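You operate a simulated robot arm through the tools that you are given. There is no shell and no other tool. Be economical: measure what you need, move in short steps, check, and stop when the job is done.

You run a simulated robot arm. Do the job below in one go: nothing can be reset, and whatever is moved stays where it is left.

TASK
Put things in order on the top of the wooden bench with blue legs. At the end: the green block from the top of the wooden bench with blue legs stands on top of the blue sheet; the green weight (marked "1 kg") from the top of the wooden bench with blue legs stands where the green roll stood; the green ring from the top of the wooden bench with blue legs stands where the green weight stood; the green roll from the top of the wooden bench with blue legs stands where the green block stood; whatever was shut is shut again. Leave all else as you found it, and nothing knocked over.

It is judged by the outcome, as a careful person would: the job done as asked, and still so three seconds after it is handed in. It fails if anything else is knocked over, pushed out of place, dropped, spilled or broken.

THE ROBOT
A 6-joint arm with a two-finger parallel gripper, fixed in place. Base frame: the origin is at the foot of the arm, x ahead of it, y to its left, z up; the work surface is at about z = 0. Lengths are in m, angles in degrees, forces in N, time in s.
With the tool pointing down near the work surface it reaches from about 0.18 to 0.46 m from the base axis. Its first joint turns from -70.0 to 70.0 degrees. Payload 1.9 kg.
The tool frame sits at the grasp point between the pads (the TCP): z along the fingers, y along the line on which they close. The tips reach 0.023 m beyond it. The gripper opens to 0.094 m. The fingers are 0.038 m wide and 0.01 m thick; the gripper's body (0.054 by 0.096 m) begins 0.039 m behind the TCP.
Orientation is that of the tool frame in the base frame, as a unit quaternion [x, y, z, w]. With the fingers straight down and closing along the base's y, the tool's x points along the base's -x, its y along +y and its z along -z.

THE INTERFACE
- The arm moves only by the tool arm_command. Its argument "plan" is a list of rows, each an object (a shift or turn left out is 0, a gripper value left out holds the last) with "offset": the shift along the tool's x, y, z in units of 50 mm (1.0 is 50 mm), a list of three; "rot": the turn, a rotation vector about the tool's x, y, z in units of 4 degrees (1.0 is 4 degrees), a list of three; "fingers": the closure, from 0 (fully open) to 1 (shut). In form: [{"offset": [dx, dy, dz], "rot": [rx, ry, rz], "fingers": fingers}, ...]. A call has 1 to 8 rows; each row shifts and turns the commanded pose from where the row before left it, along the tool's axes as they then stand. A call with a number of a shift or a turn outside -1 to 1 is refused whole. Rows are played at 5 a second. More than 0.05 m and 8.6 degrees between two rows, or a gripper value outside its range, and nothing of the call is played. Where a pose cannot be reached the arm comes as near as it can. A force on the tool above 40 N (or 10 N above the force at the start of the call, whichever is more), or a blocked arm, ends the call early, and 0.2 s more pass. The fingers move at their own pace (about 0.108 m/s each) and stop on an object; they squeeze with about 41 N. The grip force told is the motor's: it shows also when the fingers shut on nothing. Time passes only in rows, and 0.2 s behind the last, so rows that do not move let the fingers close. It gives the time, the measured TCP pose, the force on the tool (base axes), the opening and the grip force at its end, in the units of the frame above (readings bear some noise).
- Cameras (640 x 400 px; columns grow to the right, rows downward): "scene" is fixed at [0.0502, 0.31, 0.4228]; the picture's right is [-0.81, -0.58, 0.00], its down [-0.34, 0.47, -0.81] and it looks along [0.47, -0.66, -0.58] (base axes); focal length 214 px, centre (320, 200). "wrist" rides on the gripper at [-0.039, 0, -0.044] in the tool frame; the picture's right is [0.00, -1.00, 0.00], its down [0.97, 0.00, -0.24] and it looks along [0.24, 0.00, 0.97] (tool axes); focal length 218 px, centre (320, 200).
- camera(camera): a new picture of that camera. The clock stands still meanwhile.
- point_at(camera, pixels): there is no depth. For up to 12 entries [column, row, z] of the newest picture of that camera ("zoom" is the newest enlarged one), the place [x, y] in the base frame at which the ray of that pixel passes the height z, good to about 0.002 m. The clock stands still meanwhile.
- inspect(camera, box): a new picture of the part [left, top, right, bottom] of that camera's present view, enlarged. The clock stands still meanwhile.
- finish_job(): hands the job in; it is judged then, once.

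Keep the steps short. Do not move on a guess: measure, check each grasp and each placing, and mend mistakes. In all there are 80 turns and 46 pictures (those below and enlarged ones count). Leave the gripper open and the arm clear of the work at the hand-in unless told otherwise, and finish with a single line.

The tools are called as name(argument=value, ...) on one line, values as JSON. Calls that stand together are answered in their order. arm_command: Moves the arm, as the interface text tells. Its arguments: {"type":"object","properties":{"plan":{"type":"array","items":{"type":"object","properties":{"offset":{"type":"array","items":{"type":"number"}},"rot":{"type":"array","items":{"type":"number"}},"fingers":{"type":"number"}}}}},"required":["plan"]} The other tools are called the same way: camera (camera) takes a picture; point_at (camera, pixels) gives the place at which the rays of pixels pass given heights; inspect (camera, box) takes an enlarged picture of a part of a camera's view; finish_job () hands the job in.

At the start:

```text
time_s: 0.0
ee_pos: [0.3553, -0.0284, 0.2933]
ee_rot: [0.001, 1.0, 0.001, 0.0]
ft_force: [0.3, -0.5, 0.6]
grip_width: 0.094
gripper_force: 0.1
```

scene: 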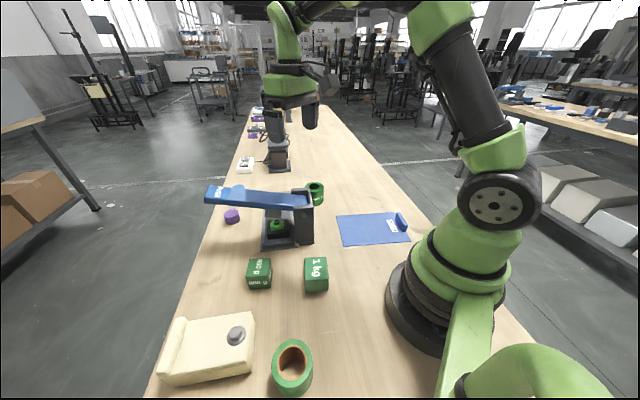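
wrist: 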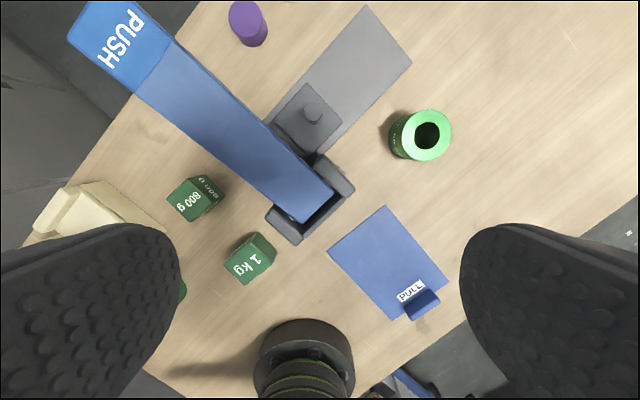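

I see a blue PUSH lever device, a blue PULL sheet, two green weights and two green round objects. I'll enlarge the views to tell them apart.

inspect(camera="scene", box=[190, 170, 430, 320])

inspect(camera="scene", box=[140, 250, 380, 400])

inspect(camera="scene", box=[220, 90, 340, 165])

```text
2.67 times, centred on (310, 245) of scene
```

zoom: 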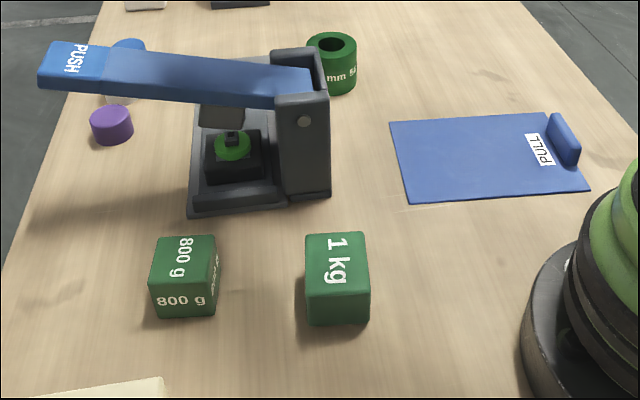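

```text
2.67 times, centred on (260, 325) of scene
```

zoom: 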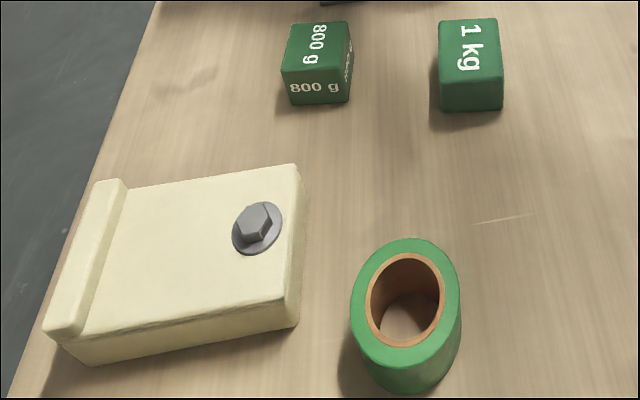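

```text
5.33 times, centred on (280, 128) of scene
```

zoom: 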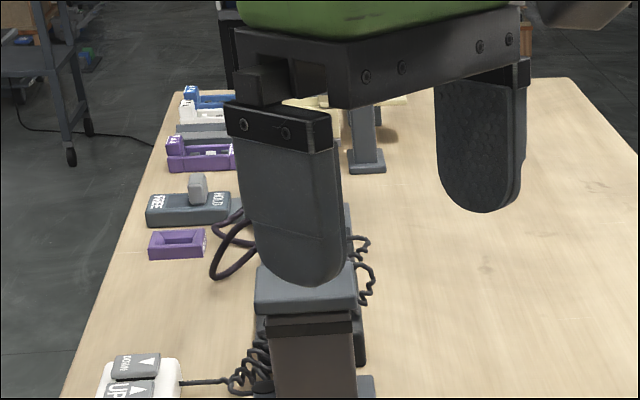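

Next I need a closer look at the device and the round green item from the wrist view.

inspect(camera="wrist", box=[220, 0, 460, 150])

inspect(camera="wrist", box=[120, 150, 360, 300])

inspect(camera="scene", box=[240, 175, 340, 255])

```text
2.67 times, centred on (340, 75) of wrist
```

zoom: 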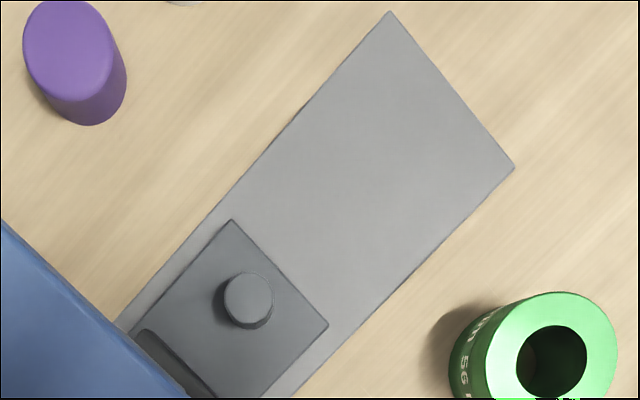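

```text
2.67 times, centred on (240, 225) of wrist
```

zoom: 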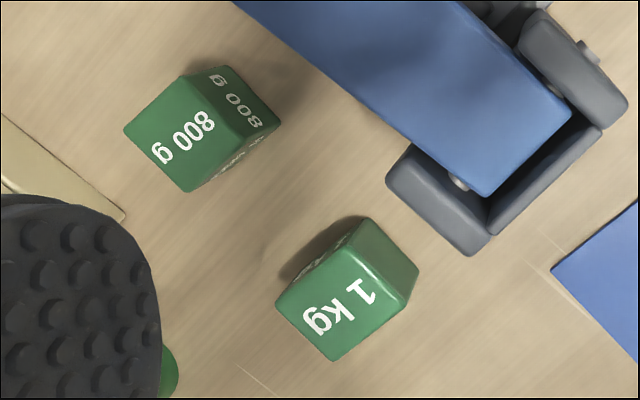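

```text
5.00 times, centred on (290, 215) of scene
```

zoom: 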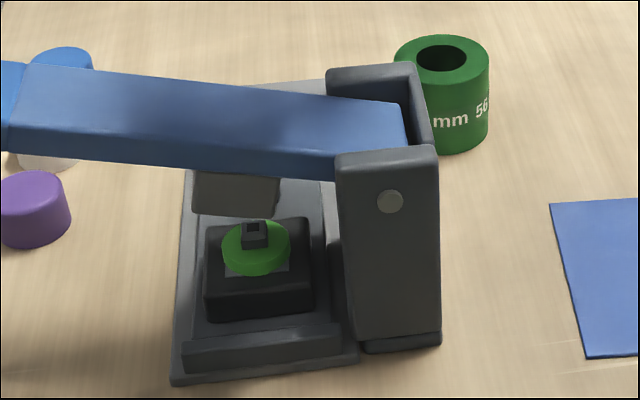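

To see which objects are in reach, I'll measure the ground places of the main pixels in the scene image.

camera(camera="scene")

point_at(camera="scene", pixels=[[245, 168, 0], [280, 165, 0], [232, 222, 0], [316, 204, 0], [372, 228, 0], [278, 230, 0.04], [259, 285, 0], [316, 290, 0], [292, 385, 0], [207, 350, 0.03], [252, 135, 0], [236, 190, 0.02]])

point_at(camera="wrist", pixels=[[428, 135, 0.05], [190, 203, 0.04], [247, 262, 0.04], [388, 207, 0], [328, 250, 0], [393, 320, 0], [449, 283, 0], [245, 22, 0.03], [312, 112, 0.02], [366, 5, 0], [412, 60, 0], [320, 200, 0.06]])

```text
37 pictures are left
```

scene: 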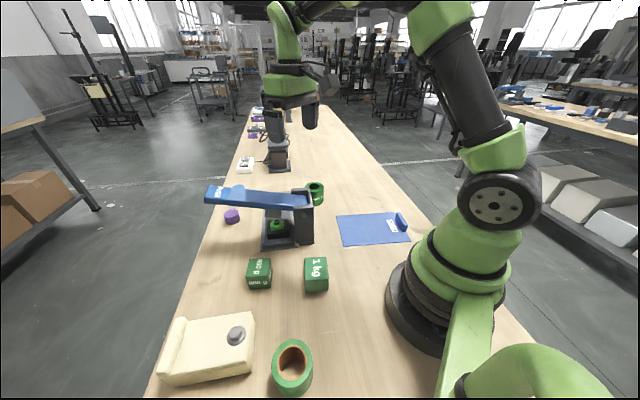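

```text
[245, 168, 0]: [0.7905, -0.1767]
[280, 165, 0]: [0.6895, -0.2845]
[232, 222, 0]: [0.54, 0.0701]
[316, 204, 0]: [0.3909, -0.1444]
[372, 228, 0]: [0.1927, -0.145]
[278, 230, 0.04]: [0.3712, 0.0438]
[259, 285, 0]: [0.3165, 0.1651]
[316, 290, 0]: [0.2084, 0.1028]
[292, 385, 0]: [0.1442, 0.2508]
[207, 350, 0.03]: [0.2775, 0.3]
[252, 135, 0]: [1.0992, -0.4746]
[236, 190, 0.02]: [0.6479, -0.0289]
```

```text
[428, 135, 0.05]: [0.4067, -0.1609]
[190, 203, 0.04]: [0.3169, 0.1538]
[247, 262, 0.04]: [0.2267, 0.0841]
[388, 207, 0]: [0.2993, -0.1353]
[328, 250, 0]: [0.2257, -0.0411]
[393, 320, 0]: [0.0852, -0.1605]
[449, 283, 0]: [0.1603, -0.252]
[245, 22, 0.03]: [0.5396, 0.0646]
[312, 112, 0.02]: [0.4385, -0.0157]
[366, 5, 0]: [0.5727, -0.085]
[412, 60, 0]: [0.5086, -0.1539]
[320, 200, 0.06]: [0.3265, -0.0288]
```

The press at about (0.37, 0.04) hides a green disc under the lever. To see it and the rest of the bench, I'll raise the view toward +y with a tilt, staying high.

arm_command(plan=[{"offset": [0, 0.6, 0], "rot": [1, 0, 0]}, {"offset": [0, 0.6, 0], "rot": [1, 0, 0]}, {"offset": [0, 0.6, 0], "rot": [1, 0, 0]}, {"offset": [0, 0.6, 0], "rot": [1, 0, 0]}, {"offset": [0, 0.6, 0], "rot": [1, 0, 0]}, {"offset": [0, 0.6, 0], "rot": [1, 0, 0]}, {"offset": [0, 0.6, 0], "rot": [1, 0, 0]}, {"offset": [0, 0.6, 0], "rot": [1, 0, 0]}])

camera(camera="wrist")

```text
time_s: 1.8
ee_pos: [0.3449, 0.2117, 0.2177]
ee_rot: [0.003, 0.964, -0.265, 0.002]
ft_force: [0.0, 0.0, -0.4]
grip_width: 0.0938
gripper_force: 0.1
out of reach, approached as far as the arm can: row 8
```

```text
36 pictures are left
```

wrist: 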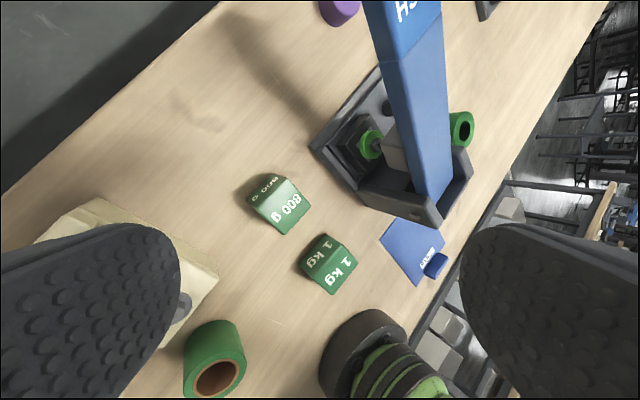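

inspect(camera="wrist", box=[300, 60, 480, 240])

```text
2.22 times, centred on (390, 150) of wrist
```

zoom: 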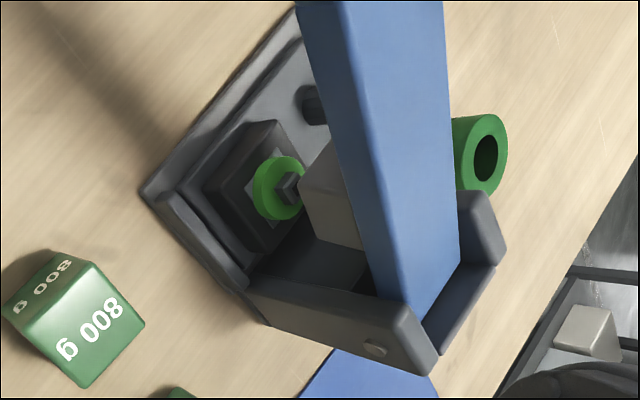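

The green disc belongs to the press. So the candidates are 800 g cube = block, the tape with brown core = roll, and the marked hollow cylinder = ring. I'll swing to the -y side to check that nothing else green is hidden.

arm_command(plan=[{"offset": [0, -1, -0.2], "rot": [-1, 0, 0]}, {"offset": [0, -1, -0.2], "rot": [-1, 0, 0]}, {"offset": [0, -1, -0.2], "rot": [-1, 0, 0]}, {"offset": [0, -1, -0.2], "rot": [-1, 0, 0]}, {"offset": [0, -1, -0.2], "rot": [-1, 0, 0]}, {"offset": [0, -1, 0], "rot": [-1, 0, 0]}, {"offset": [0, -1, 0], "rot": [-1, 0, 0]}, {"offset": [0, -1, 0], "rot": [-1, 0, 0]}])

arm_command(plan=[{"rot": [-1, 0, 0]}, {"rot": [-1, 0, 0]}, {"rot": [-1, 0, 0]}, {"rot": [-1, 0, 0]}, {"rot": [-1, 0, 0]}])

camera(camera="wrist")

```text
refused: row 1 steps farther than a row can; nothing moved
```

```text
time_s: 3.0
ee_pos: [0.3351, 0.2289, 0.2869]
ee_rot: [0.001, 0.994, -0.105, -0.002]
ft_force: [-0.4, 0.2, -0.6]
grip_width: 0.094
gripper_force: 0.0
out of reach, approached as far as the arm can: row 1, 2, 3, 4, 5
```

```text
34 pictures are left
```

wrist: 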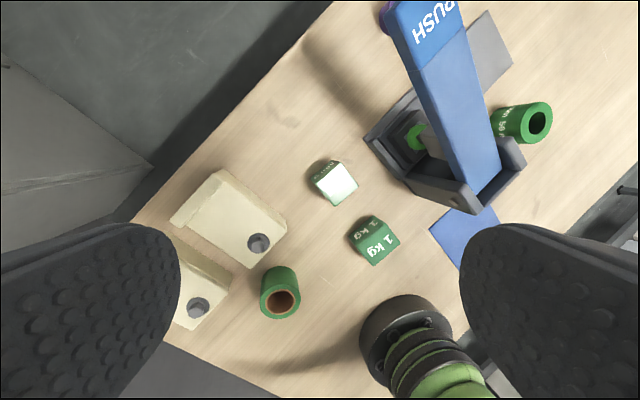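

arm_command(plan=[{"offset": [0, -0.95, -0.1], "rot": [-1, 0, 0]}, {"offset": [0, -0.95, 0], "rot": [-1, 0, 0]}, {"offset": [0, -0.95, 0], "rot": [-1, 0, 0]}, {"offset": [0, -0.95, 0]}, {"offset": [0, -0.95, 0]}, {"offset": [0, -0.95, 0]}, {"offset": [0, -0.95, 0]}, {"offset": [0, -0.95, 0]}])

camera(camera="wrist")

```text
time_s: 4.2
ee_pos: [0.4004, 0.0364, 0.3352]
ee_rot: [0.015, 1.0, 0.0, -0.001]
ft_force: [19.5, 12.8, -9.0]
grip_width: 0.0942
gripper_force: 0.1
out of reach, approached as far as the arm can: row 1, 2, 3, 4, 5
stopped in row 5: the force on the tool passed its limit (the readings are from after the stop); the commanded pose is now the measured one
```

```text
33 pictures are left
```

wrist: 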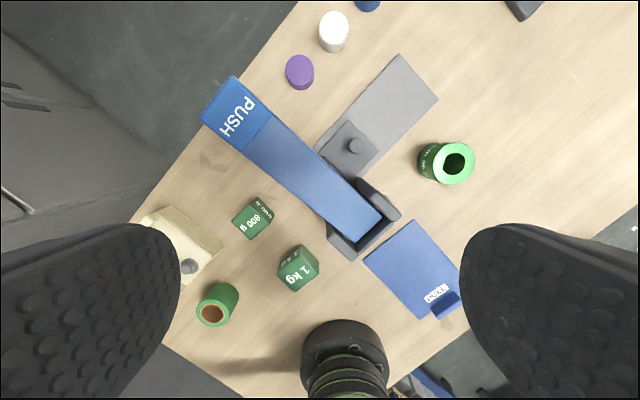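

A force stop occurred at full stretch, well above everything. I'll read the text on the round object in the enlarged views to tell ring from roll.

inspect(camera="wrist", box=[410, 135, 482, 190])

inspect(camera="wrist", box=[180, 270, 260, 340])

inspect(camera="scene", box=[285, 170, 345, 210])

```text
7.27 times, centred on (446, 162) of wrist
```

zoom: 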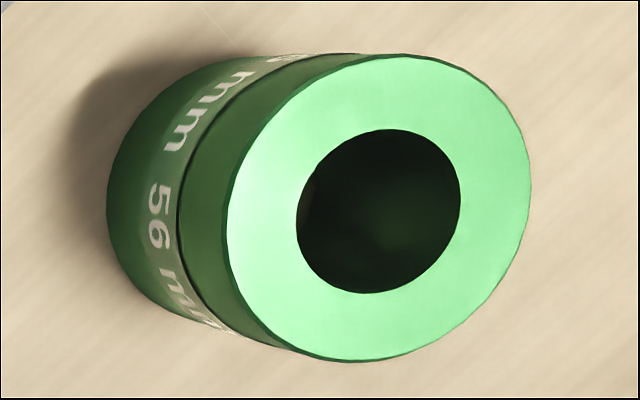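

```text
5.71 times, centred on (220, 305) of wrist
```

zoom: 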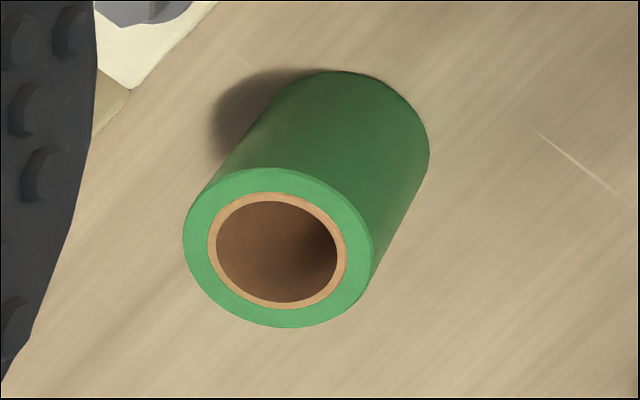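

```text
10.00 times, centred on (315, 190) of scene
```

zoom: 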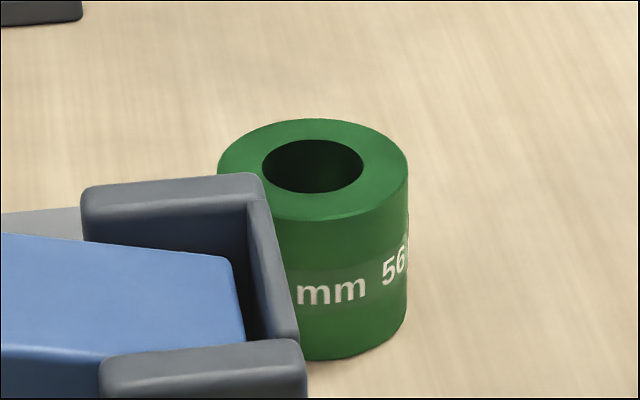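

The far cylinder is marked "56 mm", so it is the ring, and the cored one is the roll. Now I'll measure the lever extent and object corners from this wrist view.

camera(camera="wrist")

point_at(camera="wrist", pixels=[[202, 120, 0.12], [235, 77, 0.12], [243, 150, 0.11], [355, 240, 0.1], [381, 215, 0.1], [252, 219, 0.045], [298, 268, 0.045], [212, 312, 0.06], [453, 164, 0.055], [330, 245, 0.0], [400, 215, 0.06], [362, 178, 0.06]])

```text
29 pictures are left
```

wrist: 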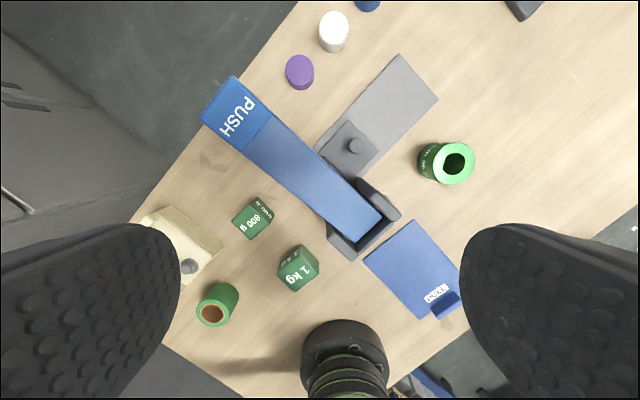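

```text
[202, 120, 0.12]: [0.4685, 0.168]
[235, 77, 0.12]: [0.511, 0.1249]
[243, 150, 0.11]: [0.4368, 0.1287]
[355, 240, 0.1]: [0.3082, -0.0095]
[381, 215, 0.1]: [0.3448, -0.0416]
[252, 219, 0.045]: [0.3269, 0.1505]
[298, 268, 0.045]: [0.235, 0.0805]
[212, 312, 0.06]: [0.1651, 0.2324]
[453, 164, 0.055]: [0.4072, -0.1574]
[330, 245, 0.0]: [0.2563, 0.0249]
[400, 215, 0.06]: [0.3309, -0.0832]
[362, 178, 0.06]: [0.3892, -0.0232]
```

Everything's consistent. I'm now moving above the 800 g block for a precise view, at z about 0.2.

arm_command(plan=[{"offset": [0.4, 0.58, 0.65]}, {"offset": [0.4, 0.58, 0.65]}, {"offset": [0.4, 0.58, 0.65]}, {"offset": [0.4, 0.58, 0.65]}, {"offset": [0, 0, 0]}])

camera(camera="wrist")

```text
time_s: 5.4
ee_pos: [0.3665, 0.1666, 0.3306]
ee_rot: [0.013, 1.0, -0.002, -0.005]
ft_force: [0.3, -0.2, 1.0]
grip_width: 0.0942
gripper_force: 0.1
out of reach, approached as far as the arm can: row 1, 2, 3, 4
```

```text
28 pictures are left
```

wrist: 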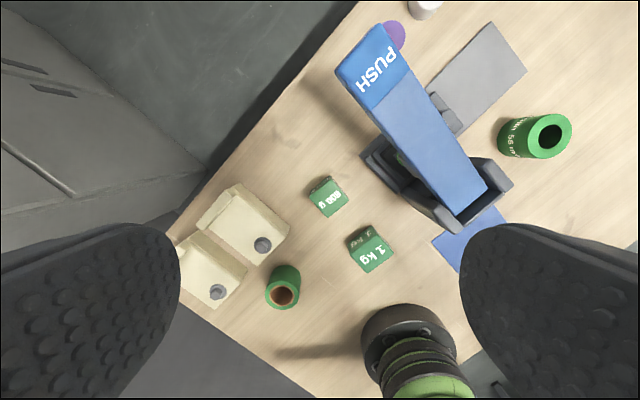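

The arm did not get down as commanded. I'll send one still row to see where it settles.

arm_command(plan=[{"offset": [0, 0, 0]}])

```text
time_s: 5.8
ee_pos: [0.3672, 0.1662, 0.3307]
ee_rot: [0.012, 1.0, -0.002, -0.007]
ft_force: [-0.4, -1.3, 0.1]
grip_width: 0.094
gripper_force: 0.0
```

arm_command(plan=[{"offset": [0.3, 0, 0.5]}, {"offset": [0.3, 0, 0.5]}, {"offset": [0, 0, 0]}])

```text
time_s: 6.6
ee_pos: [0.3653, 0.1706, 0.3343]
ee_rot: [0.012, 1.0, 0.0, -0.004]
ft_force: [-1.0, 1.0, 0.1]
grip_width: 0.094
gripper_force: 0.0
out of reach, approached as far as the arm can: row 1, 2
```

camera(camera="scene")

```text
27 pictures are left
```

scene: 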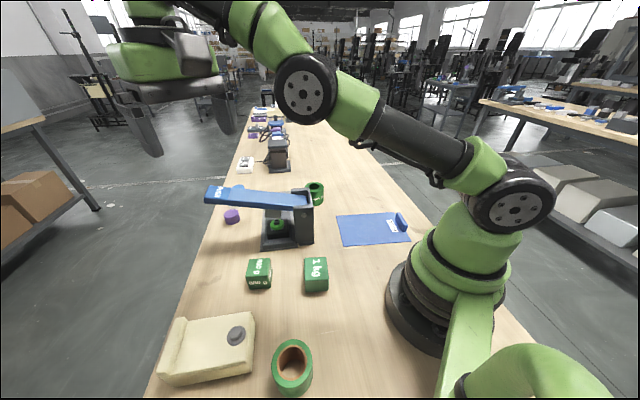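

The arm seems to have folded into an elbow-low posture. I'll pull it inward and upward, well above everything, and watch how it responds.

arm_command(plan=[{"offset": [0.5, -0.3, -0.4]}, {"offset": [0.5, -0.3, -0.4]}, {"offset": [0.5, -0.3, -0.4]}, {"offset": [0, 0, 0]}])

camera(camera="scene")

```text
time_s: 7.6
ee_pos: [0.3138, 0.1396, 0.3791]
ee_rot: [0.014, 1.0, 0.0, -0.001]
ft_force: [0.1, -0.5, 0.2]
grip_width: 0.094
gripper_force: 0.1
out of reach, approached as far as the arm can: row 1
```

```text
26 pictures are left
```

scene: 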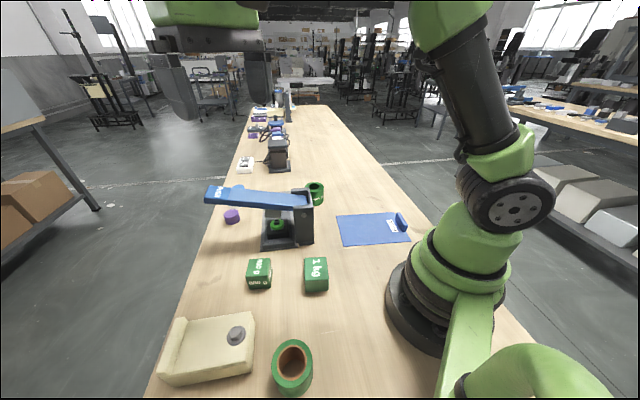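

The elbow is up again. I'm descending straight above the block for a close view.

arm_command(plan=[{"offset": [0, 0, 0.8]}, {"offset": [0, 0, 0.8]}, {"offset": [0, 0, 0.8]}, {"offset": [0, 0, 0.8]}, {"offset": [0, 0, 0]}])

camera(camera="wrist")

```text
time_s: 8.8
ee_pos: [0.311, 0.1394, 0.2163]
ee_rot: [0.013, 1.0, 0.002, -0.001]
ft_force: [-0.4, 0.5, 0.3]
grip_width: 0.094
gripper_force: 0.1
```

```text
25 pictures are left
```

wrist: 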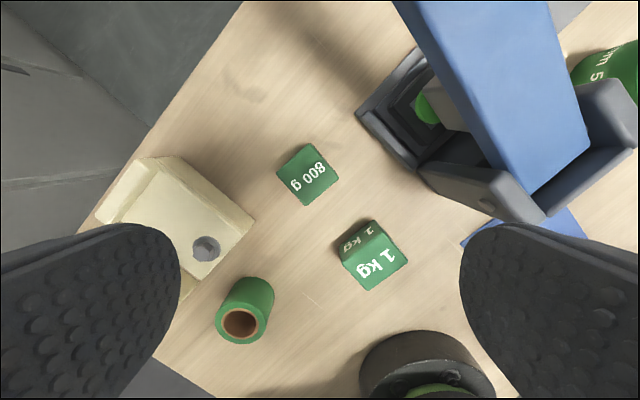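

inspect(camera="wrist", box=[210, 130, 430, 350])

```text
1.82 times, centred on (320, 240) of wrist
```

zoom: 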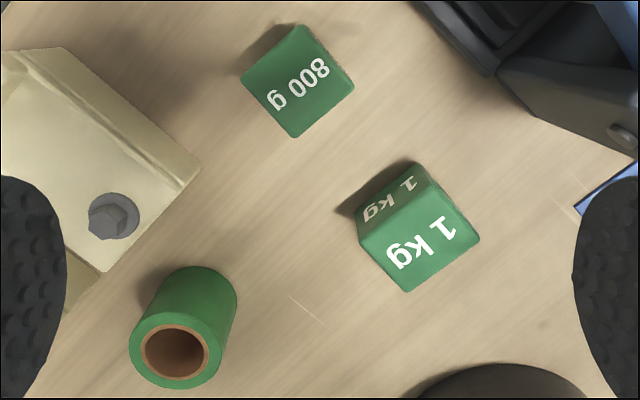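

Next I'll find sizes and heights by matching vertical edges (bottom corner at z=0 against top corner at several heights).

point_at(camera="zoom", pixels=[[418, 163, 0], [432, 189, 0.035], [432, 189, 0.045], [357, 210, 0], [362, 239, 0.045], [480, 238, 0.045], [408, 292, 0.045], [300, 24, 0.04], [355, 85, 0.04], [296, 138, 0.04], [241, 78, 0.04], [300, 24, 0.045]])

point_at(camera="zoom", pixels=[[175, 325, 0.06], [175, 392, 0.06], [130, 345, 0.06], [222, 348, 0.06], [238, 290, 0], [160, 290, 0], [205, 266, 0], [175, 345, 0.05], [175, 345, 0.06], [175, 345, 0.07]])

```text
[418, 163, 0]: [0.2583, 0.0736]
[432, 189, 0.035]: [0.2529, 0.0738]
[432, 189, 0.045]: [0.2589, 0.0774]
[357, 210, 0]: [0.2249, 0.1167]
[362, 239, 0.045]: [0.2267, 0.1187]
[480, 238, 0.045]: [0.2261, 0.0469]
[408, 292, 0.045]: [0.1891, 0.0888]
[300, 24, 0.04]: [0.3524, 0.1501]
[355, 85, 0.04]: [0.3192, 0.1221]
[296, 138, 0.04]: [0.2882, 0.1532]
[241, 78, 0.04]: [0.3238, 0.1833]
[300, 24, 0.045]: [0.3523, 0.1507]
```

```text
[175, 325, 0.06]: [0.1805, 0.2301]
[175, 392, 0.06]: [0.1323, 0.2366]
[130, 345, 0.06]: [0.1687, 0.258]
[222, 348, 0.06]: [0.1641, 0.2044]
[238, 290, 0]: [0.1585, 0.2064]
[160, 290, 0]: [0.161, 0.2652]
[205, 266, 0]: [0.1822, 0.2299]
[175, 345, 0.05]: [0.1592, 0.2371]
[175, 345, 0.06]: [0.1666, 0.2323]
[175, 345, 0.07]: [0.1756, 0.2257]
```

The block is about 0.044 m wide, centred at (0.321, 0.152), with yaw about 41°. I'll turn the gripper to close along about 131° and centre it above the block.

arm_command(plan=[{"offset": [-0.19, 0.26, 0]}, {"rot": [0, 0, -1]}, {"rot": [0, 0, -1]}, {"rot": [0, 0, -1]}, {"rot": [0, 0, -1]}, {"rot": [0, 0, -1]}, {"rot": [0, 0, -1]}, {"rot": [0, 0, -1]}])

arm_command(plan=[{"rot": [0, 0, -1]}, {"rot": [0, 0, -1]}, {"rot": [0, 0, -1]}, {"rot": [0, 0, -0.6]}, {"offset": [0, 0, 0.8]}, {"offset": [0, 0, 0.8]}, {"offset": [0, 0, 0]}])

camera(camera="wrist")

```text
time_s: 10.6
ee_pos: [0.3209, 0.1529, 0.2191]
ee_rot: [-0.23, 0.973, 0.001, -0.002]
ft_force: [-0.1, -0.2, 0.4]
grip_width: 0.0942
gripper_force: 0.0
```

```text
time_s: 12.2
ee_pos: [0.3195, 0.1563, 0.1416]
ee_rot: [-0.35, 0.937, 0.001, -0.002]
ft_force: [0.4, 0.8, -0.6]
grip_width: 0.0943
gripper_force: 0.1
```

```text
23 pictures are left
```

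wrist: 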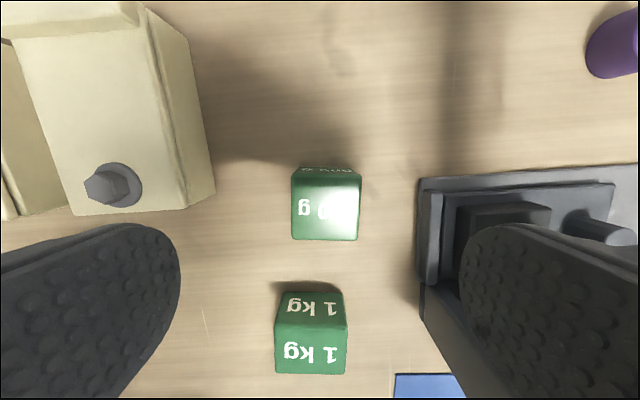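

point_at(camera="wrist", pixels=[[293, 186, 0.042], [360, 186, 0.042], [358, 240, 0.042], [292, 240, 0.042], [299, 167, 0], [355, 168, 0], [418, 180, 0.015], [420, 280, 0.015], [278, 323, 0.045], [346, 323, 0.045], [345, 374, 0.045], [275, 372, 0.045]])

```text
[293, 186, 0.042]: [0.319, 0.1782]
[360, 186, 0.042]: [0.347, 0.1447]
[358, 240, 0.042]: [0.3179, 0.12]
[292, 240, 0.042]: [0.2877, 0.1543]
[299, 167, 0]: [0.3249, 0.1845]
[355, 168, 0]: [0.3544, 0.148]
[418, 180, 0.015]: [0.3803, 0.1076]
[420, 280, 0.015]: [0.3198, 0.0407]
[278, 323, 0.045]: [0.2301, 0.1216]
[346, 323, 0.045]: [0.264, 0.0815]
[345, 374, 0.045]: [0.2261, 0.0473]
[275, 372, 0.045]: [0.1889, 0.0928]
```

The block is centred and aligned. I'll descend to z about 0.028 with the fingers a little narrowed, then check.

arm_command(plan=[{"offset": [0.03, -0.05, 0], "fingers": 0.22}, {"offset": [0, 0, 0.8], "fingers": 0.22}, {"offset": [0, 0, 0.8]}, {"offset": [0, 0, 0.35]}, {"offset": [0, 0, 0.3]}, {"offset": [0, 0, 0]}])

```text
time_s: 13.6
ee_pos: [0.321, 0.1504, 0.0286]
ee_rot: [-0.351, 0.937, 0.001, -0.002]
ft_force: [1.4, 0.4, -0.3]
grip_width: 0.0733
gripper_force: 0.1
```

At z 0.0286 and centred, so I close and lift slightly to check the grip.

arm_command(plan=[{"fingers": 1}, {"fingers": 1}, {"fingers": 1}, {"fingers": 1}, {"offset": [0, 0, -0.4]}, {"offset": [0, 0, -0.4]}, {"offset": [0, 0, 0]}])

```text
time_s: 15.2
ee_pos: [0.3214, 0.1499, 0.0673]
ee_rot: [-0.35, 0.937, 0.001, -0.002]
ft_force: [0.5, -0.5, -7.8]
grip_width: 0.046
gripper_force: 41.3
```

Grip holds (0.046 m, 7.8 N). Lifting well above the lever, then travelling to the sheet.

arm_command(plan=[{"offset": [0, 0, -0.6]}, {"offset": [0, 0, -0.8]}, {"offset": [0, 0, -0.8]}, {"offset": [0, 0, -0.8]}, {"offset": [0, 0, 0]}])

arm_command(plan=[{"offset": [0.678, -0.338, 0]}, {"offset": [0.678, -0.338, 0]}, {"offset": [0.678, -0.338, 0]}, {"offset": [0.678, -0.338, 0]}, {"offset": [0.678, -0.338, 0]}, {"offset": [0.678, -0.338, 0]}, {"offset": [0.678, -0.338, 0]}, {"offset": [0.678, -0.338, 0]}])

camera(camera="wrist")

```text
time_s: 16.4
ee_pos: [0.3203, 0.1492, 0.2145]
ee_rot: [-0.351, 0.936, 0.001, -0.001]
ft_force: [0.0, 0.1, -8.5]
grip_width: 0.0458
gripper_force: 41.2
```

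```text
time_s: 18.2
ee_pos: [0.2033, -0.1292, 0.2163]
ee_rot: [-0.35, 0.937, 0.001, -0.001]
ft_force: [0.7, -0.1, -7.5]
grip_width: 0.0457
gripper_force: 40.3
```

```text
22 pictures are left
```

wrist: 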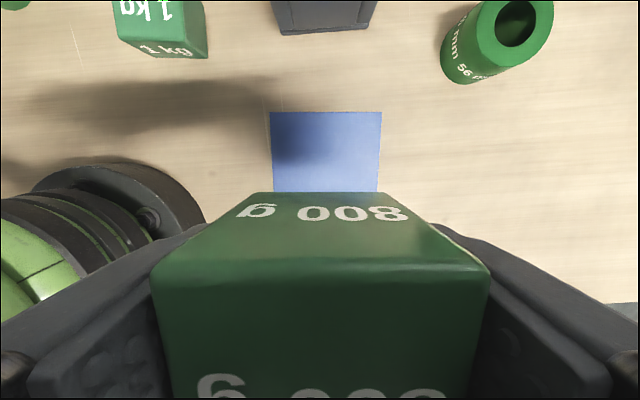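

point_at(camera="wrist", pixels=[[270, 112, 0], [382, 112, 0], [275, 191, 0], [379, 191, 0], [180, 215, 0.05], [320, 32, 0.01]])

```text
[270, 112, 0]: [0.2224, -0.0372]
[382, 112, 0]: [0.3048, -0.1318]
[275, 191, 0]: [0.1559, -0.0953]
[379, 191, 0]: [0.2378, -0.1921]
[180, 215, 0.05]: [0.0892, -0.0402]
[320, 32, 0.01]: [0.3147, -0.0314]
```

I'm shifting 6.5 mm toward the sheet's centreline and lowering to just above the sheet.

arm_command(plan=[{"offset": [0.05, -0.13, 0]}, {"offset": [0, 0, 0.8]}, {"offset": [0, 0, 0.8]}, {"offset": [0, 0, 0.8]}, {"offset": [0, 0, 0.8]}, {"offset": [0, 0, 0.35]}, {"offset": [0, 0, 0]}])

inspect(camera="scene", box=[300, 180, 460, 280])

```text
time_s: 19.8
ee_pos: [0.2107, -0.1365, 0.0356]
ee_rot: [-0.35, 0.937, 0.002, -0.002]
ft_force: [0.2, 0.7, -7.0]
grip_width: 0.0461
gripper_force: 41.0
```

```text
4.00 times, centred on (380, 230) of scene
```

zoom: 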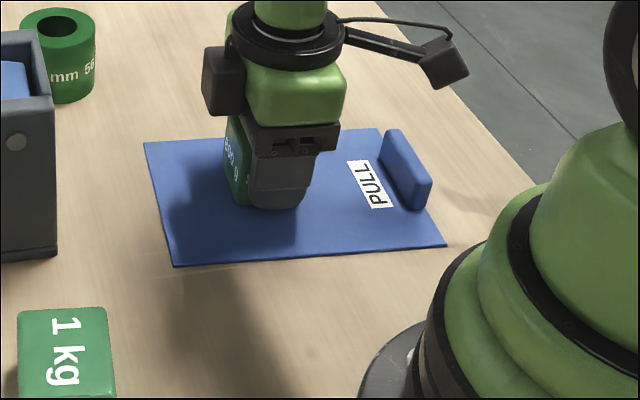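

It is well over the sheet. I'll creep down in small steps and watch the force.

arm_command(plan=[{"offset": [0, 0, 0.04]}, {"offset": [0, 0, 0.03]}, {"offset": [0, 0, 0]}])

arm_command(plan=[{"offset": [0, 0, 0.03]}, {"offset": [0, 0, 0]}])

```text
time_s: 20.6
ee_pos: [0.2082, -0.1371, 0.0331]
ee_rot: [-0.35, 0.937, 0.002, -0.001]
ft_force: [-0.5, -0.5, -7.8]
grip_width: 0.0461
gripper_force: 40.7
```

```text
time_s: 21.2
ee_pos: [0.2084, -0.1352, 0.0325]
ee_rot: [-0.35, 0.937, 0.002, -0.001]
ft_force: [0.5, -0.3, -7.4]
grip_width: 0.0461
gripper_force: 41.8
```

arm_command(plan=[{"offset": [0, 0, 0.03]}, {"offset": [0, 0, 0]}])

arm_command(plan=[{"offset": [0, 0, 0.03]}, {"offset": [0, 0, 0]}])

```text
time_s: 21.8
ee_pos: [0.2073, -0.1362, 0.0311]
ee_rot: [-0.351, 0.937, 0.001, 0.0]
ft_force: [-0.2, -0.1, -8.8]
grip_width: 0.0461
gripper_force: 41.2
```

```text
time_s: 22.4
ee_pos: [0.2081, -0.1368, 0.0309]
ee_rot: [-0.35, 0.937, 0.001, -0.001]
ft_force: [-5.8, 0.8, 31.9]
grip_width: 0.0459
gripper_force: 41.1
```

Contact was made (32 N). I ease up 1 mm, open, and rise.

arm_command(plan=[{"offset": [0, 0, -0.02]}, {"fingers": 0.15}, {"fingers": 0.15}, {"fingers": 0.15}, {"offset": [0, 0, -0.5]}, {"offset": [0, 0, -0.9]}, {"offset": [0, 0, -0.9]}, {"offset": [0, 0, -0.9]}])

camera(camera="wrist")

```text
time_s: 24.2
ee_pos: [0.2102, -0.1369, 0.1907]
ee_rot: [-0.35, 0.937, 0.0, -0.001]
ft_force: [0.6, 0.0, -0.6]
grip_width: 0.0798
gripper_force: 0.0
```

```text
20 pictures are left
```

wrist: 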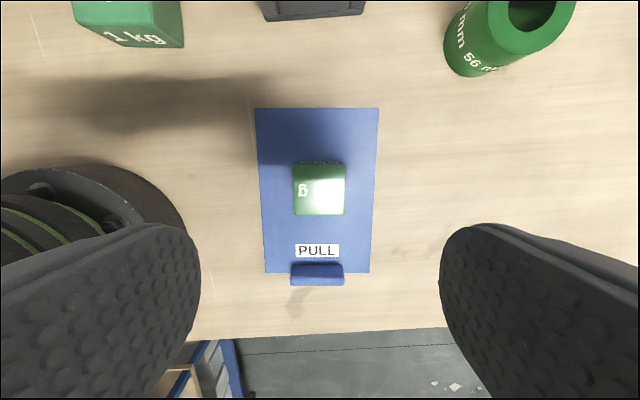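

The block stands upright in the middle of the sheet. Next is the roll, and I'll travel high by an outer path to above it.

arm_command(plan=[{"offset": [-0.642, 0.434, -0.28], "fingers": 0}, {"offset": [-0.642, 0.434, -0.28]}, {"offset": [-0.642, 0.434, -0.28]}, {"offset": [-0.642, 0.434, -0.28]}, {"offset": [-0.642, 0.434, -0.28]}])

arm_command(plan=[{"offset": [-0.2, 0.75, 0]}, {"offset": [-0.2, 0.75, 0]}, {"offset": [-0.2, 0.75, 0]}, {"offset": [-0.2, 0.75, 0]}, {"offset": [-0.2, 0.75, 0]}, {"offset": [0, 0, 0.5]}, {"offset": [0, 0, 0]}])

camera(camera="wrist")

```text
time_s: 25.4
ee_pos: [0.2588, 0.0492, 0.2616]
ee_rot: [-0.35, 0.937, 0.001, -0.001]
ft_force: [-0.3, -0.3, -0.8]
grip_width: 0.0943
gripper_force: 0.0
```

```text
time_s: 27.0
ee_pos: [0.1736, 0.227, 0.2366]
ee_rot: [-0.35, 0.937, 0.001, -0.001]
ft_force: [-0.5, 0.4, -0.4]
grip_width: 0.094
gripper_force: 0.0
```

```text
19 pictures are left
```

wrist: 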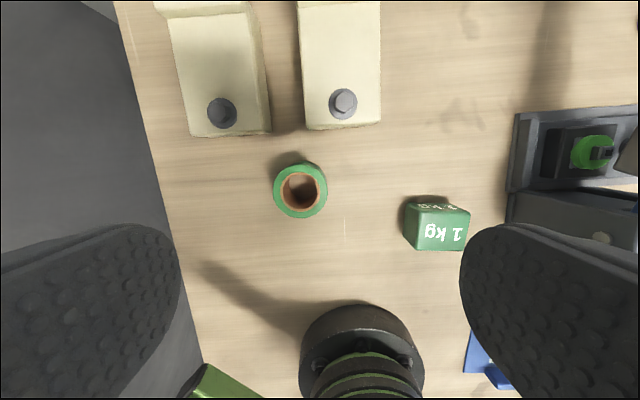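

inspect(camera="wrist", box=[250, 140, 350, 230])

point_at(camera="wrist", pixels=[[300, 190, 0.05], [273, 190, 0.05], [327, 190, 0.05], [300, 217, 0.05], [300, 163, 0.05], [300, 190, 0.065], [306, 129, 0], [380, 122, 0], [270, 133, 0], [405, 205, 0]])

```text
4.44 times, centred on (300, 185) of wrist
```

zoom: 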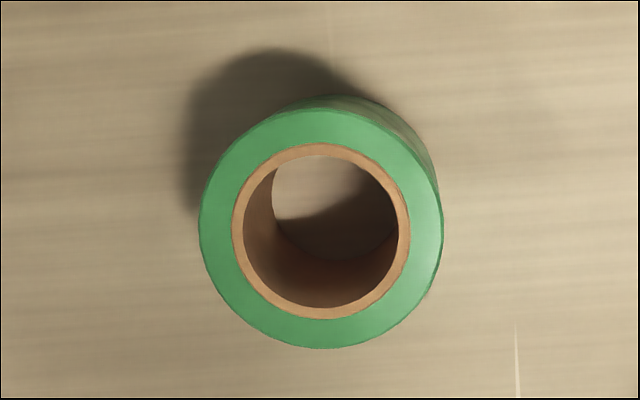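

```text
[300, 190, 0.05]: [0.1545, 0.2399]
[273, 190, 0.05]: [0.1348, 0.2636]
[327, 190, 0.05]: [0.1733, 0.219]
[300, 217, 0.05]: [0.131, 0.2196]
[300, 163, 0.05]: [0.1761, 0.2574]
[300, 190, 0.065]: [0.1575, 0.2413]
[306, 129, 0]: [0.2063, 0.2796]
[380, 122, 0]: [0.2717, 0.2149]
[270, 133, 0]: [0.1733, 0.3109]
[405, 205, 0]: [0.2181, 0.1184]
```

The roll is about 0.057 m across and about 0.045 m tall, centred near (0.154, 0.2395). I'm centring and lowering to about 0.13 for a check.

arm_command(plan=[{"offset": [0.13, 0.446, 0]}, {"offset": [0, 0, 0.7]}, {"offset": [0, 0, 0.7]}, {"offset": [0, 0, 0.7]}, {"offset": [0, 0, 0]}])

camera(camera="wrist")

```text
time_s: 28.2
ee_pos: [0.1567, 0.2398, 0.1311]
ee_rot: [-0.349, 0.937, 0.001, -0.002]
ft_force: [-0.3, -0.4, -0.1]
grip_width: 0.0939
gripper_force: 0.0
```

```text
17 pictures are left
```

wrist: 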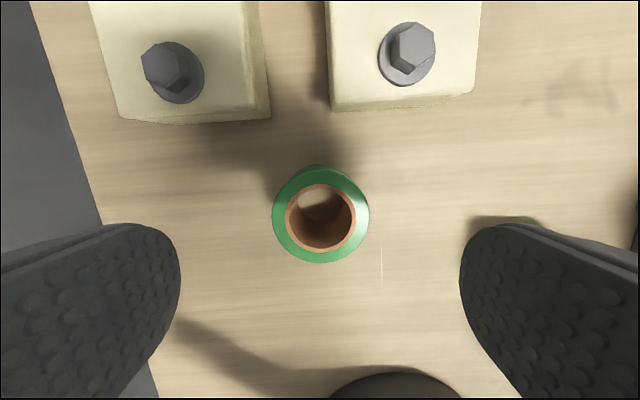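

point_at(camera="wrist", pixels=[[321, 214, 0.045], [321, 214, 0.055], [273, 214, 0.045], [370, 214, 0.045], [321, 166, 0.0], [332, 111, 0], [263, 120, 0]])

```text
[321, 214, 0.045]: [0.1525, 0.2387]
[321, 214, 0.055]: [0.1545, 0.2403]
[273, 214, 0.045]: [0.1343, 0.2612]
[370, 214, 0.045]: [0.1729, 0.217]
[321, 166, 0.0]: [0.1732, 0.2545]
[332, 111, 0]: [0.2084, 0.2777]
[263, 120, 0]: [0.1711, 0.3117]
```

Centred. Descending around the roll.

arm_command(plan=[{"offset": [0.07, 0, 0]}, {"offset": [0, 0, 0.7]}, {"offset": [0, 0, 0.7]}, {"offset": [0, 0, 0.6]}, {"offset": [0, 0, 0]}])

```text
time_s: 29.4
ee_pos: [0.1481, 0.2362, 0.0317]
ee_rot: [-0.349, 0.937, 0.002, -0.001]
ft_force: [0.2, 0.5, 0.2]
grip_width: 0.094
gripper_force: 0.0
```

arm_command(plan=[{"offset": [0, 0, 0]}])

```text
time_s: 29.8
ee_pos: [0.1504, 0.2355, 0.0317]
ee_rot: [-0.35, 0.937, 0.001, -0.002]
ft_force: [0.0, -0.4, 0.7]
grip_width: 0.0939
gripper_force: 0.1
```

Within about 3 mm. A small correction, then close and lift slightly.

arm_command(plan=[{"offset": [-0.05, 0, 0]}, {"fingers": 1}, {"fingers": 1}, {"fingers": 1}, {"offset": [0, 0, -0.3]}, {"offset": [0, 0, -0.5]}, {"offset": [0, 0, 0]}])

camera(camera="wrist")

```text
time_s: 31.4
ee_pos: [0.1534, 0.2384, 0.0742]
ee_rot: [-0.351, 0.936, 0.0, -0.002]
ft_force: [-0.4, -0.9, -1.3]
grip_width: 0.0591
gripper_force: 41.0
```

```text
16 pictures are left
```

wrist: 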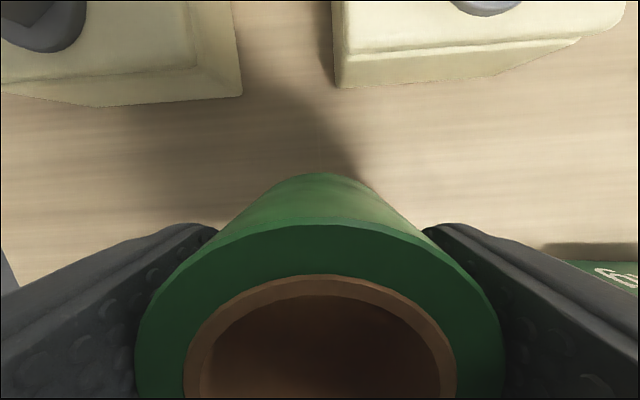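

The roll is held (0.059 m). I'll lift and carry it to the block's old place (0.321, 0.151).

arm_command(plan=[{"offset": [0, 0, -0.9]}, {"offset": [0, 0, -0.9]}, {"offset": [-0.279, -0.704, 0]}, {"offset": [-0.279, -0.704, 0]}, {"offset": [-0.279, -0.704, 0]}, {"offset": [-0.279, -0.704, 0]}, {"offset": [-0.279, -0.704, 0]}, {"offset": [0, 0, 0]}])

arm_command(plan=[{"offset": [0, 0, 0.8]}, {"offset": [0, 0, 0.8]}, {"offset": [0, 0, 0.7]}, {"offset": [0, 0, 0]}, {"offset": [0, 0, 0]}])

```text
time_s: 33.2
ee_pos: [0.3211, 0.1483, 0.1616]
ee_rot: [-0.35, 0.937, 0.001, -0.003]
ft_force: [-0.3, 0.2, -0.9]
grip_width: 0.0592
gripper_force: 40.7
```

```text
time_s: 34.4
ee_pos: [0.3219, 0.1485, 0.0472]
ee_rot: [-0.349, 0.937, 0.001, -0.001]
ft_force: [0.3, 0.5, -0.9]
grip_width: 0.0588
gripper_force: 41.6
```

arm_command(plan=[{"offset": [-0.02, 0.04, 0.12]}, {"offset": [0, 0, 0.12]}, {"offset": [0, 0, 0.03]}, {"offset": [0, 0, 0]}])

arm_command(plan=[{"offset": [0, 0, 0.03]}, {"offset": [0, 0, 0]}])

```text
time_s: 35.4
ee_pos: [0.3191, 0.1511, 0.0339]
ee_rot: [-0.35, 0.937, 0.002, -0.002]
ft_force: [-0.2, 1.0, -0.4]
grip_width: 0.0587
gripper_force: 41.0
```

```text
time_s: 36.0
ee_pos: [0.3209, 0.1516, 0.0321]
ee_rot: [-0.35, 0.937, 0.001, -0.002]
ft_force: [-10.0, -1.5, 29.3]
grip_width: 0.0588
gripper_force: 40.8
```

It's in contact with the bench. I ease up, open and rise.

arm_command(plan=[{"offset": [0, 0, -0.015]}, {"fingers": 0.08}, {"fingers": 0.08}, {"fingers": 0.08}, {"offset": [0, 0, -0.5]}, {"offset": [0, 0, -0.9]}, {"offset": [0, 0, -0.9]}, {"offset": [0, 0, -0.3]}])

camera(camera="wrist")

```text
time_s: 37.8
ee_pos: [0.3224, 0.1485, 0.1617]
ee_rot: [-0.351, 0.936, 0.001, -0.002]
ft_force: [0.6, -0.3, -0.2]
grip_width: 0.0864
gripper_force: 0.1
```

```text
15 pictures are left
```

wrist: 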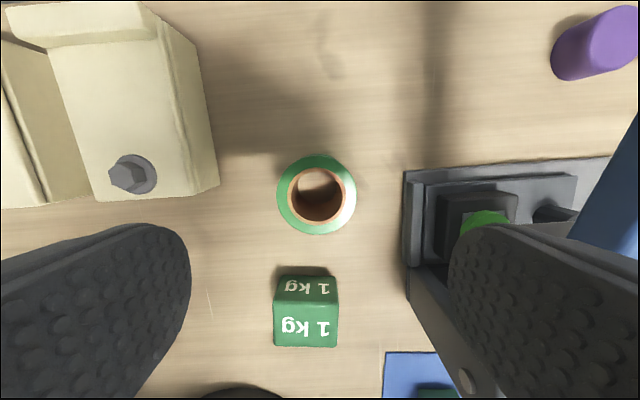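

The roll stands on the block's old spot. Next I move over the 1 kg weight and look.

arm_command(plan=[{"offset": [0.763, 0.1, 0], "fingers": 0.2}, {"offset": [0.763, 0.1, 0]}, {"offset": [0.763, 0.1, 0]}, {"offset": [0, 0, 0.4]}, {"offset": [0, 0, 0]}])

camera(camera="wrist")

```text
time_s: 39.0
ee_pos: [0.2228, 0.0879, 0.1425]
ee_rot: [-0.35, 0.937, 0.001, -0.002]
ft_force: [0.7, -0.1, 0.3]
grip_width: 0.0753
gripper_force: 0.1
```

```text
14 pictures are left
```

wrist: 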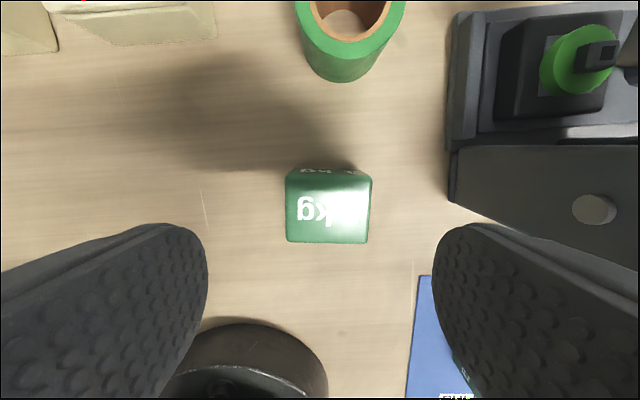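

point_at(camera="wrist", pixels=[[287, 241, 0.045], [369, 243, 0.045], [287, 178, 0.045], [371, 180, 0.045], [297, 168, 0], [358, 168, 0], [449, 200, 0.0], [449, 150, 0.0]])

```text
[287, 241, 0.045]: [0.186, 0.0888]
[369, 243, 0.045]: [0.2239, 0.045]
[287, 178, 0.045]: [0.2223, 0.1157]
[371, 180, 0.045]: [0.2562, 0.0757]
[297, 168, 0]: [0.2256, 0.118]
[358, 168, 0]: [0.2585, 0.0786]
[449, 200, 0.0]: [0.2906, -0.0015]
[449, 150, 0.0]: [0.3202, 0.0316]
```

The weight is about 0.052 m wide, centred at about (0.223, 0.082), with free room around. Correcting and descending.

arm_command(plan=[{"offset": [0.06, -0.08, 0], "fingers": 0.06}, {"offset": [0, 0, 0.8]}, {"offset": [0, 0, 0.8]}, {"offset": [0, 0, 0.4]}, {"offset": [0, 0, 0.25]}, {"offset": [0, 0, 0]}, {"offset": [0, 0, 0]}])

```text
time_s: 40.6
ee_pos: [0.2247, 0.0833, 0.0282]
ee_rot: [-0.351, 0.937, 0.002, -0.001]
ft_force: [1.7, 0.2, -0.4]
grip_width: 0.0886
gripper_force: 0.1
```

arm_command(plan=[{"fingers": 1}, {"fingers": 1}, {"fingers": 1}, {"offset": [0, 0, -0.4]}, {"offset": [0, 0, -0.4]}, {"offset": [0, 0, 0]}])

```text
time_s: 42.0
ee_pos: [0.225, 0.0826, 0.0691]
ee_rot: [-0.349, 0.937, 0.002, -0.002]
ft_force: [0.7, 0.0, -9.4]
grip_width: 0.0599
gripper_force: 40.6
```

The weight is held (0.060 m, 9.4 N). Lifting and carrying it to the roll's old place (0.153, 0.238).

arm_command(plan=[{"offset": [0, 0, -0.7]}, {"offset": [0, 0, -0.7]}, {"offset": [-0.19, 0.657, 0]}, {"offset": [-0.19, 0.657, 0]}, {"offset": [-0.19, 0.657, 0]}, {"offset": [-0.19, 0.657, 0]}, {"offset": [-0.19, 0.657, 0]}, {"offset": [0, 0, 0]}])

arm_command(plan=[{"offset": [0, 0, 0.7]}, {"offset": [0, 0, 0.7]}, {"offset": [0, 0, 0.5]}, {"offset": [0, 0, 0]}, {"offset": [0, 0, 0]}])

```text
time_s: 43.8
ee_pos: [0.1524, 0.2385, 0.1377]
ee_rot: [-0.349, 0.937, 0.002, -0.002]
ft_force: [-0.1, 0.6, -10.1]
grip_width: 0.06
gripper_force: 40.8
```

```text
time_s: 45.0
ee_pos: [0.155, 0.2386, 0.0441]
ee_rot: [-0.35, 0.937, 0.002, -0.001]
ft_force: [0.3, -0.5, -10.4]
grip_width: 0.0601
gripper_force: 40.7
```

arm_command(plan=[{"offset": [0, 0, 0.13]}, {"offset": [0, 0, 0.13]}, {"offset": [0, 0, 0]}])

arm_command(plan=[{"offset": [0, 0, 0.03]}, {"offset": [0, 0, 0]}])

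arm_command(plan=[{"offset": [0, 0, 0.03]}, {"offset": [0, 0, 0]}])

```text
time_s: 45.8
ee_pos: [0.1524, 0.2375, 0.032]
ee_rot: [-0.349, 0.937, 0.001, -0.002]
ft_force: [0.3, 0.3, -10.5]
grip_width: 0.0597
gripper_force: 40.9
```

```text
time_s: 46.4
ee_pos: [0.1536, 0.2389, 0.0312]
ee_rot: [-0.35, 0.937, 0.001, -0.002]
ft_force: [-0.1, 0.2, -9.3]
grip_width: 0.0597
gripper_force: 40.9
```

```text
time_s: 47.0
ee_pos: [0.153, 0.2377, 0.0297]
ee_rot: [-0.35, 0.937, 0.002, 0.0]
ft_force: [-0.9, 0.4, -9.1]
grip_width: 0.0598
gripper_force: 41.1
```

arm_command(plan=[{"offset": [0, 0, 0.02]}, {"offset": [0, 0, 0]}])

arm_command(plan=[{"offset": [0, 0, 0.015]}, {"offset": [0, 0, 0]}])

```text
time_s: 47.6
ee_pos: [0.1528, 0.2398, 0.0281]
ee_rot: [-0.35, 0.937, 0.001, -0.002]
ft_force: [-6.8, -6.9, 29.8]
grip_width: 0.0598
gripper_force: 41.1
```

```text
time_s: 48.2
ee_pos: [0.1528, 0.2397, 0.0274]
ee_rot: [-0.35, 0.937, 0.001, 0.0]
ft_force: [12.1, -12.5, 32.5]
grip_width: 0.0601
gripper_force: 40.8
```

The weight is on the bench. I ease up, open and rise.

arm_command(plan=[{"offset": [0, 0, -0.03]}, {"fingers": 0}, {"fingers": 0}, {"fingers": 0}, {"offset": [0, 0, -0.5]}, {"offset": [0, 0, -0.9]}, {"offset": [0, 0, -0.9]}, {"offset": [0, 0, -0.9]}])

camera(camera="wrist")

```text
time_s: 50.0
ee_pos: [0.1527, 0.2395, 0.1868]
ee_rot: [-0.35, 0.937, 0.001, -0.001]
ft_force: [0.3, 0.5, 0.0]
grip_width: 0.0938
gripper_force: 0.0
```

```text
13 pictures are left
```

wrist: 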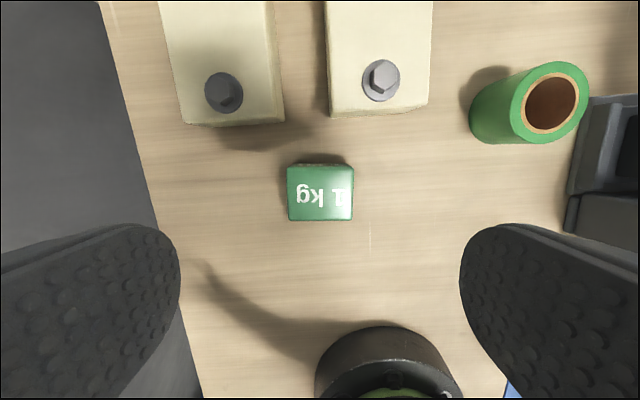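

The weight stands upright at the roll's old place. Next is the ring, and I'll travel high over to about (0.385, -0.145).

arm_command(plan=[{"offset": [0.206, -0.828, -0.21]}, {"offset": [0.206, -0.828, -0.21]}, {"offset": [0.206, -0.828, -0.21]}, {"offset": [0.206, -0.828, -0.21]}, {"offset": [0.206, -0.828, -0.21]}])

arm_command(plan=[{"offset": [0.087, -0.786, 0.067]}, {"offset": [0.087, -0.786, 0.067]}, {"offset": [0.087, -0.786, 0.067]}, {"offset": [0.087, -0.786, 0.067]}, {"offset": [0.087, -0.786, 0.067]}, {"offset": [0.087, -0.786, 0.067]}, {"offset": [0, 0, 0]}])

camera(camera="wrist")

```text
time_s: 51.2
ee_pos: [0.2557, 0.0459, 0.2397]
ee_rot: [-0.349, 0.937, 0.001, -0.001]
ft_force: [0.7, -0.5, -0.5]
grip_width: 0.0942
gripper_force: 0.0
```

```text
time_s: 52.8
ee_pos: [0.3811, -0.1444, 0.2184]
ee_rot: [-0.35, 0.937, 0.001, -0.002]
ft_force: [0.4, -0.3, -0.1]
grip_width: 0.0938
gripper_force: 0.1
```

```text
12 pictures are left
```

wrist: 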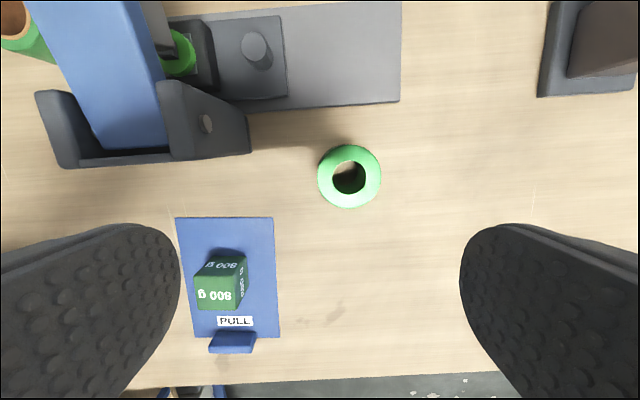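

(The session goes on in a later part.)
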